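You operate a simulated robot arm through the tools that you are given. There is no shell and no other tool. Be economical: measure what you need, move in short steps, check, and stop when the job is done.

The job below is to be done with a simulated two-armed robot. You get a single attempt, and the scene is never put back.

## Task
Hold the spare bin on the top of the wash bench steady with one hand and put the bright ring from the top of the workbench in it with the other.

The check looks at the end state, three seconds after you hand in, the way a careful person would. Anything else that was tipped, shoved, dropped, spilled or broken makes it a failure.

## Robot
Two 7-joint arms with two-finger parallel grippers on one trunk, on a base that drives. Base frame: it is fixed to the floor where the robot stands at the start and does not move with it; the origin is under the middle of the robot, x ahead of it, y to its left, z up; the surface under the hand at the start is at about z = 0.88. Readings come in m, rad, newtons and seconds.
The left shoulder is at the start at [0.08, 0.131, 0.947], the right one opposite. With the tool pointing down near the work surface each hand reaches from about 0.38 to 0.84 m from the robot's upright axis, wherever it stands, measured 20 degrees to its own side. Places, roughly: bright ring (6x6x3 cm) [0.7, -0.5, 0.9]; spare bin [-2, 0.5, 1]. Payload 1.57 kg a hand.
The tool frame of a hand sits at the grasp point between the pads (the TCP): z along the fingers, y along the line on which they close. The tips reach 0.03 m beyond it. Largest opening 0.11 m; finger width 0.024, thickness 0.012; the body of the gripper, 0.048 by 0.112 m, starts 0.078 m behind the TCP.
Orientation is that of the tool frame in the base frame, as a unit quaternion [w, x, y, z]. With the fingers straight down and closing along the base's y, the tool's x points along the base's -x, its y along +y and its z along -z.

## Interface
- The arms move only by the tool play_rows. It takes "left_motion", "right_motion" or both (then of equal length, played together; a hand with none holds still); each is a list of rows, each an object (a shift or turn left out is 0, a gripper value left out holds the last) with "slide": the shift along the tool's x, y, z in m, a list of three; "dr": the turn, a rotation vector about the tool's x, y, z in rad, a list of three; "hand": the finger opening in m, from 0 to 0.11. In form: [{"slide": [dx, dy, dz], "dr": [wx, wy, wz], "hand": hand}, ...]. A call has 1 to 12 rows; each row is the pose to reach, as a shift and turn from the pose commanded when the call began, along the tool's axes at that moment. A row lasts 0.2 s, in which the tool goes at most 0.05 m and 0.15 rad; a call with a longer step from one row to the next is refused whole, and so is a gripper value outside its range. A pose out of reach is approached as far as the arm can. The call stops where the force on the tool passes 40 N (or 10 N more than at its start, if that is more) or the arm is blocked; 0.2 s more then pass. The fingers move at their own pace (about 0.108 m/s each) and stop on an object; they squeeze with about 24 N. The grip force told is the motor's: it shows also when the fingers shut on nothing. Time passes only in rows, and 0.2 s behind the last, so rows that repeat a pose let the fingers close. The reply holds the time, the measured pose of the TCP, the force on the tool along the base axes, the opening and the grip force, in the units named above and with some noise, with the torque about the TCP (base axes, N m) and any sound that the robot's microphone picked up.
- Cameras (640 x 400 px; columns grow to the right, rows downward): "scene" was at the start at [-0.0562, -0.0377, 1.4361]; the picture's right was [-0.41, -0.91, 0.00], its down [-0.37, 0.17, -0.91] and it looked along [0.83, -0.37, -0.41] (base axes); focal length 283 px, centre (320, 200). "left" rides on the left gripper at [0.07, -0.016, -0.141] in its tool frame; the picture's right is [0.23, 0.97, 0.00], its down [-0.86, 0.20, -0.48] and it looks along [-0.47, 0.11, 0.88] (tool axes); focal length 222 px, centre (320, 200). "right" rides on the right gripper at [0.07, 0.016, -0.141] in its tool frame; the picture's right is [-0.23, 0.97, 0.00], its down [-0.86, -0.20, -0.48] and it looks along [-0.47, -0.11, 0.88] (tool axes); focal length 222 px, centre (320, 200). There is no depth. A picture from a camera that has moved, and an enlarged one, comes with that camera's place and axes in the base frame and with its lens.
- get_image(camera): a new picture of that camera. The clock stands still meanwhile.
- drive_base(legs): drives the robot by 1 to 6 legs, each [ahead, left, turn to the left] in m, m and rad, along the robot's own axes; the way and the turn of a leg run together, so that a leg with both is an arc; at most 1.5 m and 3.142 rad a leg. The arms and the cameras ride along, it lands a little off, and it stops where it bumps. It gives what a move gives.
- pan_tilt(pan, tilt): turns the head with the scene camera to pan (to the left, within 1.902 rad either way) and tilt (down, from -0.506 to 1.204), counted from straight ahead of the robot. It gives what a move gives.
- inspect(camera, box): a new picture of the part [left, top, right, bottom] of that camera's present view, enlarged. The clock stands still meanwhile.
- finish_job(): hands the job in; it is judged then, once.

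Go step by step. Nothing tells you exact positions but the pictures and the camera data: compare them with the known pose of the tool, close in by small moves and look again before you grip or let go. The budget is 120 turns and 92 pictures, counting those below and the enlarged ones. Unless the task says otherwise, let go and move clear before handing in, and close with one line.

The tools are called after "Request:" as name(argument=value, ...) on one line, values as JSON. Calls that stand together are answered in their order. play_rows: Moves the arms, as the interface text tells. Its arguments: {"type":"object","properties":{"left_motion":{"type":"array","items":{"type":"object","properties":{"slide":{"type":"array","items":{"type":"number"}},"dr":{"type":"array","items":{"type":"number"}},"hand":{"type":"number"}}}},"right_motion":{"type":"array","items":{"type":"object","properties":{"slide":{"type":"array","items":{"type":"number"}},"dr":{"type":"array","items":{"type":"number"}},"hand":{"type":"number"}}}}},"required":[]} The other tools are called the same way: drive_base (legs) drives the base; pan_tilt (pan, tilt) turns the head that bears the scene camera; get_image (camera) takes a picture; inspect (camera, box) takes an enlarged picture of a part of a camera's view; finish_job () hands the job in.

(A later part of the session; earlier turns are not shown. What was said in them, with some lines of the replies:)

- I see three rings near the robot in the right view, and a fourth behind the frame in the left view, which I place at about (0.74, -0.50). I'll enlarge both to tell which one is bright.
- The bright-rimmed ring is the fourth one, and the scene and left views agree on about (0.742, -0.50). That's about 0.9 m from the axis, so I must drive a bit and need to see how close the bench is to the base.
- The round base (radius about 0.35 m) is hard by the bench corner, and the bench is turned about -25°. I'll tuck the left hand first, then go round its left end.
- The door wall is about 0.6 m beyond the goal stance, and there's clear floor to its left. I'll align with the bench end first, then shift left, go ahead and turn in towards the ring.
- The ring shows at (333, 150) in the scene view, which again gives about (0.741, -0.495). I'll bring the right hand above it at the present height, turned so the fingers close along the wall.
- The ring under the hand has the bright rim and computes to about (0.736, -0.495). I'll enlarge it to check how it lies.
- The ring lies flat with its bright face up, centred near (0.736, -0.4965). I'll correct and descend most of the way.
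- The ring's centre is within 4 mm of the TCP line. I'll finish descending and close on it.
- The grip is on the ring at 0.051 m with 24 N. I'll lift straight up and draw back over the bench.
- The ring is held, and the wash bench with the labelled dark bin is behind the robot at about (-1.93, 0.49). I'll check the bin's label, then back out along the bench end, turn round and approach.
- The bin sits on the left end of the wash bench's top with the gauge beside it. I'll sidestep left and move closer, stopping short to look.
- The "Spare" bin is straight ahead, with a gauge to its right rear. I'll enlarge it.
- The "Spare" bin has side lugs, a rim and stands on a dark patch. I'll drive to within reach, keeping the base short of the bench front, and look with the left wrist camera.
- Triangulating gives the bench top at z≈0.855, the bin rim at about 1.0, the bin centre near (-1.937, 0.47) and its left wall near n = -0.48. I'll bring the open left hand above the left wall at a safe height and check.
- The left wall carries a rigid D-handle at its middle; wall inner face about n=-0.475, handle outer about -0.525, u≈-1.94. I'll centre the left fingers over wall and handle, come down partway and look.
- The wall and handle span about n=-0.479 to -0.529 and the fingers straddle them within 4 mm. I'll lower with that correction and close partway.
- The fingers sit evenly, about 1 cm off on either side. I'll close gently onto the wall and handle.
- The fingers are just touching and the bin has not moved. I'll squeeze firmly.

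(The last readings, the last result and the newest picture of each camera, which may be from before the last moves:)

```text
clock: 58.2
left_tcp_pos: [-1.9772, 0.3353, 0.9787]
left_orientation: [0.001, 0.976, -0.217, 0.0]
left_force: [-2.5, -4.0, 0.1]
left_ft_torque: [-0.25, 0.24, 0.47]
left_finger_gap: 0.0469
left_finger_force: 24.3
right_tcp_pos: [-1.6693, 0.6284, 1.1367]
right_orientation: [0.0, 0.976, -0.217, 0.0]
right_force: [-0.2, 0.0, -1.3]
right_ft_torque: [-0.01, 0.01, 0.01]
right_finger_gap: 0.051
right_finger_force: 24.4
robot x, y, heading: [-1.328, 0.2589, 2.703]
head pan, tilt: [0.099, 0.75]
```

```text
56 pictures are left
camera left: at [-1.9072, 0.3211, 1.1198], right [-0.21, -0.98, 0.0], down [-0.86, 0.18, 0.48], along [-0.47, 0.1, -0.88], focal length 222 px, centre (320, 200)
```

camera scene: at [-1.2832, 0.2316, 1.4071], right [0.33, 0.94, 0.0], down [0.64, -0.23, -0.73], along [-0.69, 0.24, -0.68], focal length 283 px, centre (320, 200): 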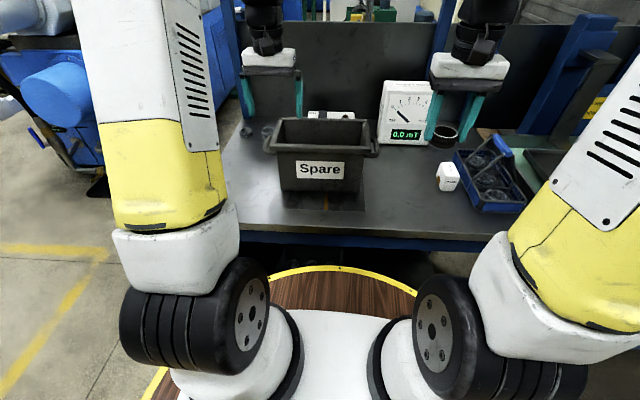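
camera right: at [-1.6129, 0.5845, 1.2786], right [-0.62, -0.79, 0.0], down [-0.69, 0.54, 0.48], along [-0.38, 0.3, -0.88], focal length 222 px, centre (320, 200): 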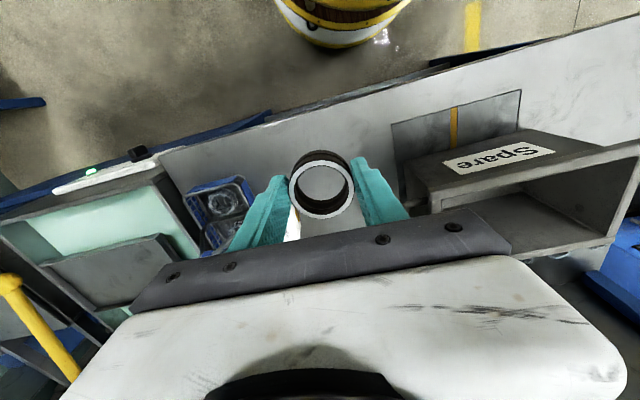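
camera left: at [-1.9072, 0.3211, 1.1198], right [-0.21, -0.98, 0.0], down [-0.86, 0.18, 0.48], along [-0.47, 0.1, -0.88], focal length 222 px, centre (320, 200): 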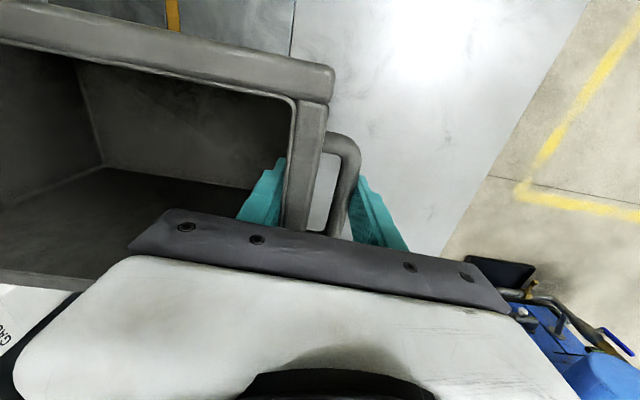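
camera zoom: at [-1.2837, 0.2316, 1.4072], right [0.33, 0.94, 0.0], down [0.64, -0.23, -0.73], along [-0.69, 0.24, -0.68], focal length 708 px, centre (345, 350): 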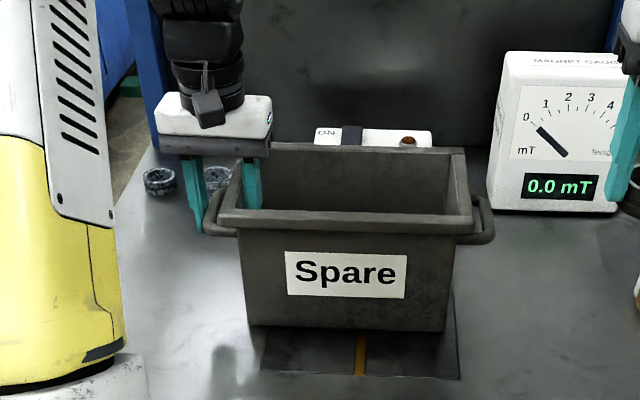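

The bin is gripped (24 N at 0.047 m) and has not shifted. I'll bring the ring over the right part of the bin at the present height, sideways first, then forward.

Request:
play_rows(right_motion=[{"slide": [0, 0.04, 0]}, {"slide": [0, 0.08, 0]}, {"slide": [0, 0.12, 0]}, {"slide": [0, 0.16, 0]}, {"slide": [-0.02, 0.195, 0]}, {"slide": [-0.055, 0.213, 0]}, {"slide": [-0.095, 0.213, 0]}, {"slide": [-0.135, 0.213, 0]}, {"slide": [-0.165, 0.213, 0]}])

Request:
get_image(camera="right")

Request:
get_image(camera="scene")

```text
clock: 60.2
left_tcp_pos: [-1.977, 0.3356, 0.9783]
left_orientation: [-0.001, 0.976, -0.216, 0.0]
left_force: [-3.2, 0.6, 0.4]
left_ft_torque: [-0.62, -0.49, 0.45]
left_finger_gap: 0.0468
left_finger_force: 24.4
right_tcp_pos: [-1.9104, 0.5061, 1.1364]
right_orientation: [0.001, 0.976, -0.216, 0.0]
right_force: [0.6, 0.9, -1.1]
right_ft_torque: [0.0, 0.0, 0.01]
right_finger_gap: 0.0508
right_finger_force: 24.2
robot x, y, heading: [-1.3311, 0.2623, 2.7]
head pan, tilt: [0.099, 0.75]
```

```text
55 pictures are left
camera right: at [-1.8532, 0.4614, 1.2784], right [-0.62, -0.79, 0.0], down [-0.69, 0.54, 0.48], along [-0.38, 0.3, -0.88], focal length 222 px, centre (320, 200)
```

right: 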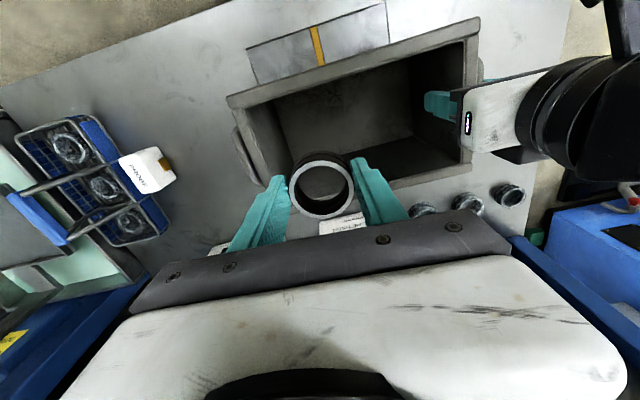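

```text
54 pictures are left
camera scene: at [-1.2836, 0.2318, 1.4072], right [0.33, 0.94, 0.0], down [0.64, -0.23, -0.73], along [-0.69, 0.24, -0.68], focal length 283 px, centre (320, 200)
```

scene: 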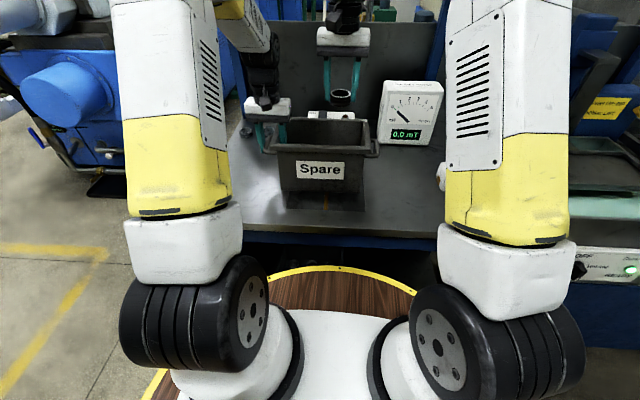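

The ring is over the bin interior, with the TCP at u=-1.95 against a bin middle of -1.947 and clear of the right wall. I'll lower it in, nudging 8 mm to the left.

Request:
play_rows(right_motion=[{"slide": [0, 0.008, 0.03]}, {"slide": [0, 0.008, 0.06]}, {"slide": [0, 0.008, 0.09]}, {"slide": [0, 0.008, 0.12]}, {"slide": [0, 0.008, 0.15]}])

Request:
get_image(camera="right")

Request:
get_image(camera="scene")

```text
clock: 61.4
left_tcp_pos: [-1.9775, 0.3361, 0.9781]
left_orientation: [0.0, 0.976, -0.217, 0.0]
left_force: [-3.8, 2.6, 1.9]
left_ft_torque: [-0.47, -0.38, 0.48]
left_finger_gap: 0.0464
left_finger_force: 23.9
right_tcp_pos: [-1.9122, 0.4973, 0.9854]
right_orientation: [0.0, 0.976, -0.217, 0.0]
right_force: [-0.4, 0.5, -1.3]
right_ft_torque: [0.01, -0.01, 0.04]
right_finger_gap: 0.0508
right_finger_force: 23.3
robot x, y, heading: [-1.3321, 0.2634, 2.704]
head pan, tilt: [0.099, 0.75]
```

```text
53 pictures are left
camera right: at [-1.8553, 0.4532, 1.1276], right [-0.62, -0.79, 0.0], down [-0.69, 0.54, 0.48], along [-0.38, 0.3, -0.88], focal length 222 px, centre (320, 200)
```

right: 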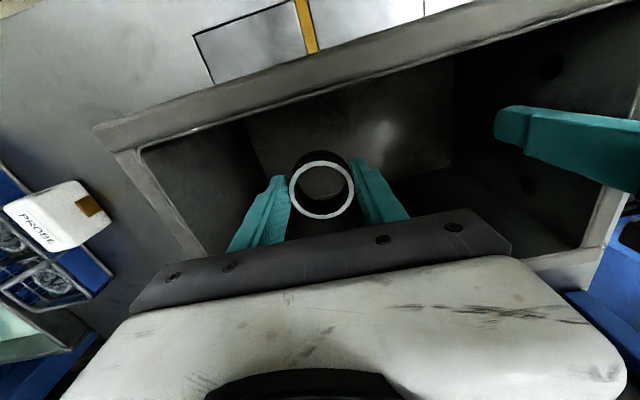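

```text
52 pictures are left
camera scene: at [-1.2838, 0.2319, 1.4072], right [0.33, 0.94, 0.0], down [0.64, -0.23, -0.73], along [-0.69, 0.24, -0.68], focal length 283 px, centre (320, 200)
```

scene: 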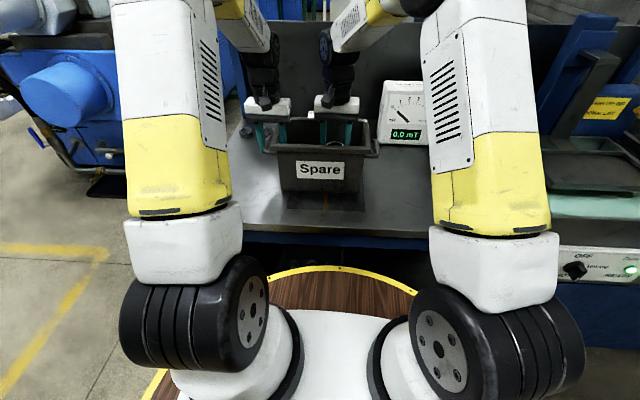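

The ring is inside the bin with clear walls all round. I'll lower a further 7 cm and stop just above the floor.

Request:
play_rows(right_motion=[{"slide": [0, 0, 0.025]}, {"slide": [0, 0, 0.045]}, {"slide": [0, 0, 0.06]}, {"slide": [0, 0, 0.07]}])

Request:
get_image(camera="right")

```text
clock: 62.4
left_tcp_pos: [-1.9771, 0.3359, 0.979]
left_orientation: [-0.001, 0.976, -0.217, 0.0]
left_force: [-1.7, 1.9, 0.0]
left_ft_torque: [-0.36, 0.17, 0.59]
left_finger_gap: 0.0463
left_finger_force: 23.7
right_tcp_pos: [-1.9125, 0.4993, 0.9164]
right_orientation: [0.0, 0.976, -0.217, 0.001]
right_force: [-0.3, 0.1, -1.5]
right_ft_torque: [0.01, -0.02, 0.0]
right_finger_gap: 0.0506
right_finger_force: 23.6
robot x, y, heading: [-1.331, 0.2615, 2.704]
head pan, tilt: [0.099, 0.75]
```

```text
51 pictures are left
camera right: at [-1.8557, 0.4543, 1.0583], right [-0.62, -0.79, 0.0], down [-0.69, 0.54, 0.48], along [-0.38, 0.3, -0.88], focal length 222 px, centre (320, 200)
```

right: 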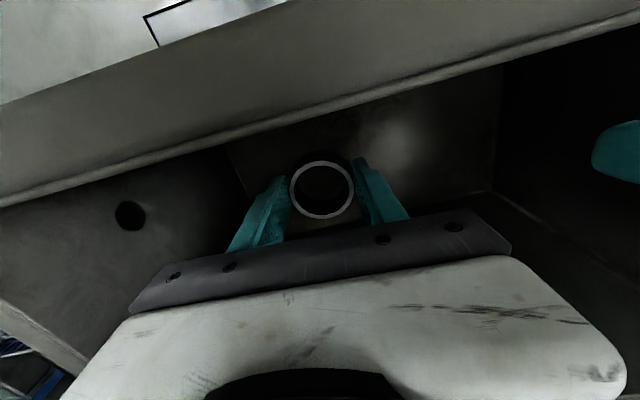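

Nothing is touched yet. I'll ease 1.2 cm more, release, and rise straight out.

Request:
play_rows(right_motion=[{"slide": [0, 0, 0.006]}, {"slide": [0, 0, 0.012]}, {"slide": [0, 0, 0.012], "hand": 0.06}, {"slide": [0, 0, 0.012], "hand": 0.072}, {"slide": [0, 0, 0.012], "hand": 0.072}])

Request:
get_image(camera="right")

```text
clock: 63.6
left_tcp_pos: [-1.9771, 0.336, 0.9788]
left_orientation: [0.0, 0.976, -0.216, 0.0]
left_force: [-2.4, 1.5, 0.7]
left_ft_torque: [-0.41, 0.17, 0.67]
left_finger_gap: 0.0465
left_finger_force: 24.2
right_tcp_pos: [-1.9129, 0.4989, 0.9049]
right_orientation: [0.0, 0.976, -0.217, 0.0]
right_force: [0.9, -0.4, 0.2]
right_ft_torque: [-0.03, 0.01, 0.02]
right_finger_gap: 0.0723
right_finger_force: 0.0
robot x, y, heading: [-1.332, 0.2625, 2.702]
head pan, tilt: [0.099, 0.75]
```

```text
50 pictures are left
camera right: at [-1.8565, 0.4545, 1.0467], right [-0.62, -0.79, 0.0], down [-0.69, 0.54, 0.48], along [-0.38, 0.3, -0.88], focal length 222 px, centre (320, 200)
```

right: 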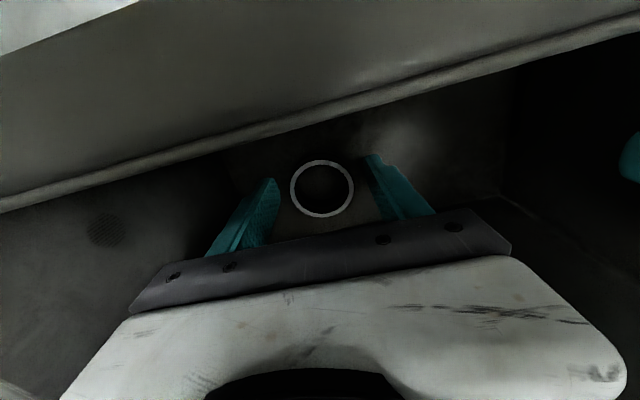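

The ring is free of the fingers and sits on the bin floor. I'll lift the right hand straight up and then back and to the right, with the left hand still holding.

Request:
play_rows(right_motion=[{"slide": [0, 0, -0.02]}, {"slide": [0, 0, -0.05]}, {"slide": [0, 0, -0.09]}, {"slide": [0, 0, -0.13]}, {"slide": [0, 0, -0.17]}, {"slide": [0, 0, -0.21]}, {"slide": [0, 0, -0.23]}, {"slide": [0.04, -0.02, -0.23]}, {"slide": [0.08, -0.04, -0.23]}, {"slide": [0.12, -0.07, -0.23]}, {"slide": [0.16, -0.1, -0.23]}])

Request:
get_image(camera="right")

Request:
inspect(camera="scene", box=[220, 60, 460, 220])

```text
clock: 66.0
left_tcp_pos: [-1.9778, 0.3341, 0.9779]
left_orientation: [0.0, 0.976, -0.218, 0.0]
left_force: [2.0, -0.5, 2.0]
left_ft_torque: [-0.2, 0.6, 0.38]
left_finger_gap: 0.0466
left_finger_force: 24.1
right_tcp_pos: [-1.7233, 0.5198, 1.1353]
right_orientation: [0.001, 0.977, -0.215, 0.0]
right_force: [0.3, -0.5, -0.3]
right_ft_torque: [0.0, -0.06, 0.0]
right_finger_gap: 0.0721
right_finger_force: 0.0
robot x, y, heading: [-1.3307, 0.2646, 2.705]
head pan, tilt: [0.099, 0.75]
```

```text
49 pictures are left
camera right: at [-1.6664, 0.4751, 1.2769], right [-0.62, -0.79, 0.0], down [-0.69, 0.54, 0.48], along [-0.38, 0.3, -0.88], focal length 222 px, centre (320, 200)
```

right: 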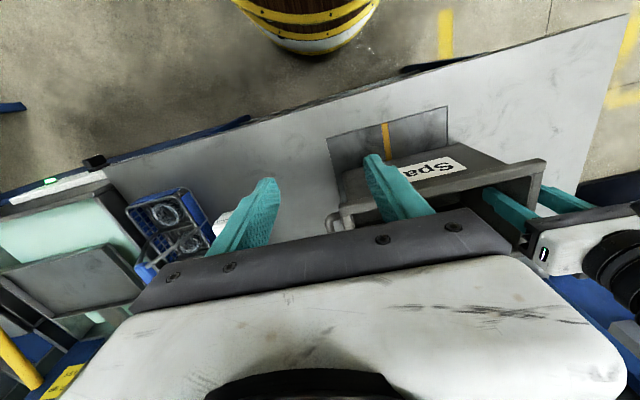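

```text
2.50 times, centred on (340, 140) of scene
camera zoom: at [-1.2837, 0.2316, 1.4072], right [0.33, 0.94, 0.0], down [0.64, -0.23, -0.73], along [-0.69, 0.24, -0.68], focal length 708 px, centre (270, 350)
```

zoom: 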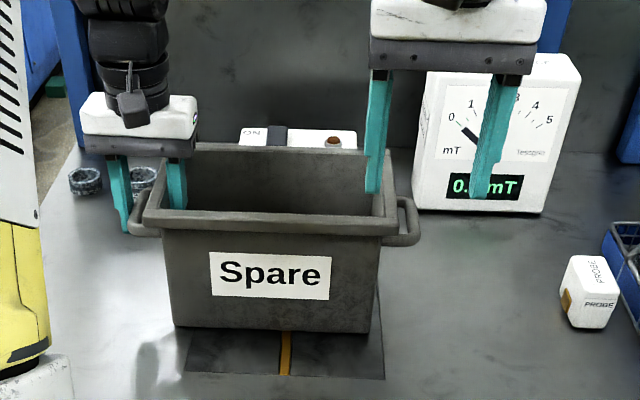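

The right hand is clear and the bin stands as before. Now I'll open the left hand gently, lift straight up, and back off.

Request:
play_rows(left_motion=[{"hand": 0.055}, {"hand": 0.075}, {"hand": 0.085}, {"slide": [0, 0, -0.03]}, {"slide": [0, 0, -0.07]}, {"slide": [0, 0, -0.11]}, {"slide": [0, 0, -0.15]}, {"slide": [0, 0, -0.18]}, {"slide": [0.04, 0.02, -0.18]}, {"slide": [0.08, 0.04, -0.18]}, {"slide": [0.12, 0.06, -0.18]}])

Request:
get_image(camera="left")

Request:
inspect(camera="scene", box=[220, 60, 460, 220])

```text
clock: 68.4
left_tcp_pos: [-1.8928, 0.2297, 1.1581]
left_orientation: [0.0, 0.976, -0.217, 0.001]
left_force: [-0.9, 0.4, -0.5]
left_ft_torque: [-0.02, -0.02, -0.02]
left_finger_gap: 0.0849
left_finger_force: 0.1
right_tcp_pos: [-1.7244, 0.5201, 1.1344]
right_orientation: [0.0, 0.976, -0.218, 0.0]
right_force: [0.5, 0.4, -0.3]
right_ft_torque: [-0.03, -0.02, 0.03]
right_finger_gap: 0.0723
right_finger_force: 0.0
robot x, y, heading: [-1.3327, 0.2618, 2.704]
head pan, tilt: [0.099, 0.75]
```

```text
47 pictures are left
camera left: at [-1.8228, 0.2157, 1.2993], right [-0.21, -0.98, 0.0], down [-0.86, 0.18, 0.48], along [-0.47, 0.1, -0.88], focal length 222 px, centre (320, 200)
```

left: 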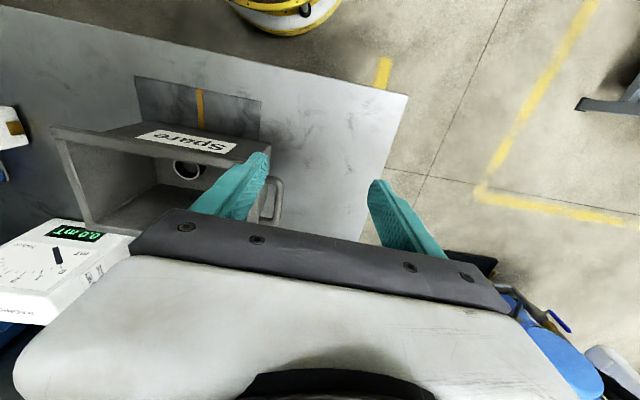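

```text
2.50 times, centred on (340, 140) of scene
camera zoom: at [-1.2839, 0.2321, 1.4072], right [0.33, 0.94, 0.0], down [0.64, -0.23, -0.73], along [-0.69, 0.24, -0.68], focal length 708 px, centre (270, 350)
```

zoom: 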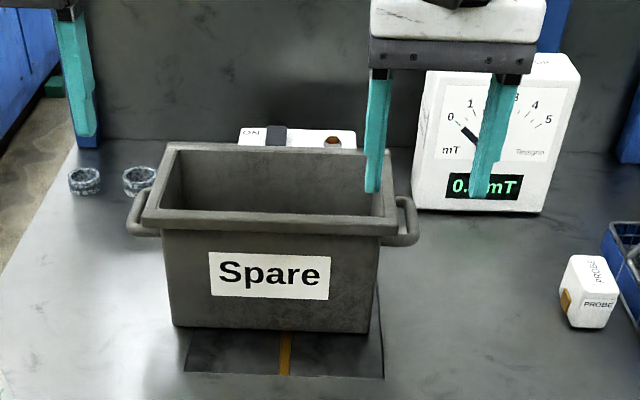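

The ring lies in the Spare bin, the bin stands where it was, both hands are clear and nothing else looks disturbed. I'm handing in.

Request:
finish_job()

```text
The job is handed in.
```

I held the Spare bin steady on the wash bench with the left hand and put the bright ring in it with the right; the last pictures show the ring in the bin and nothing else disturbed.
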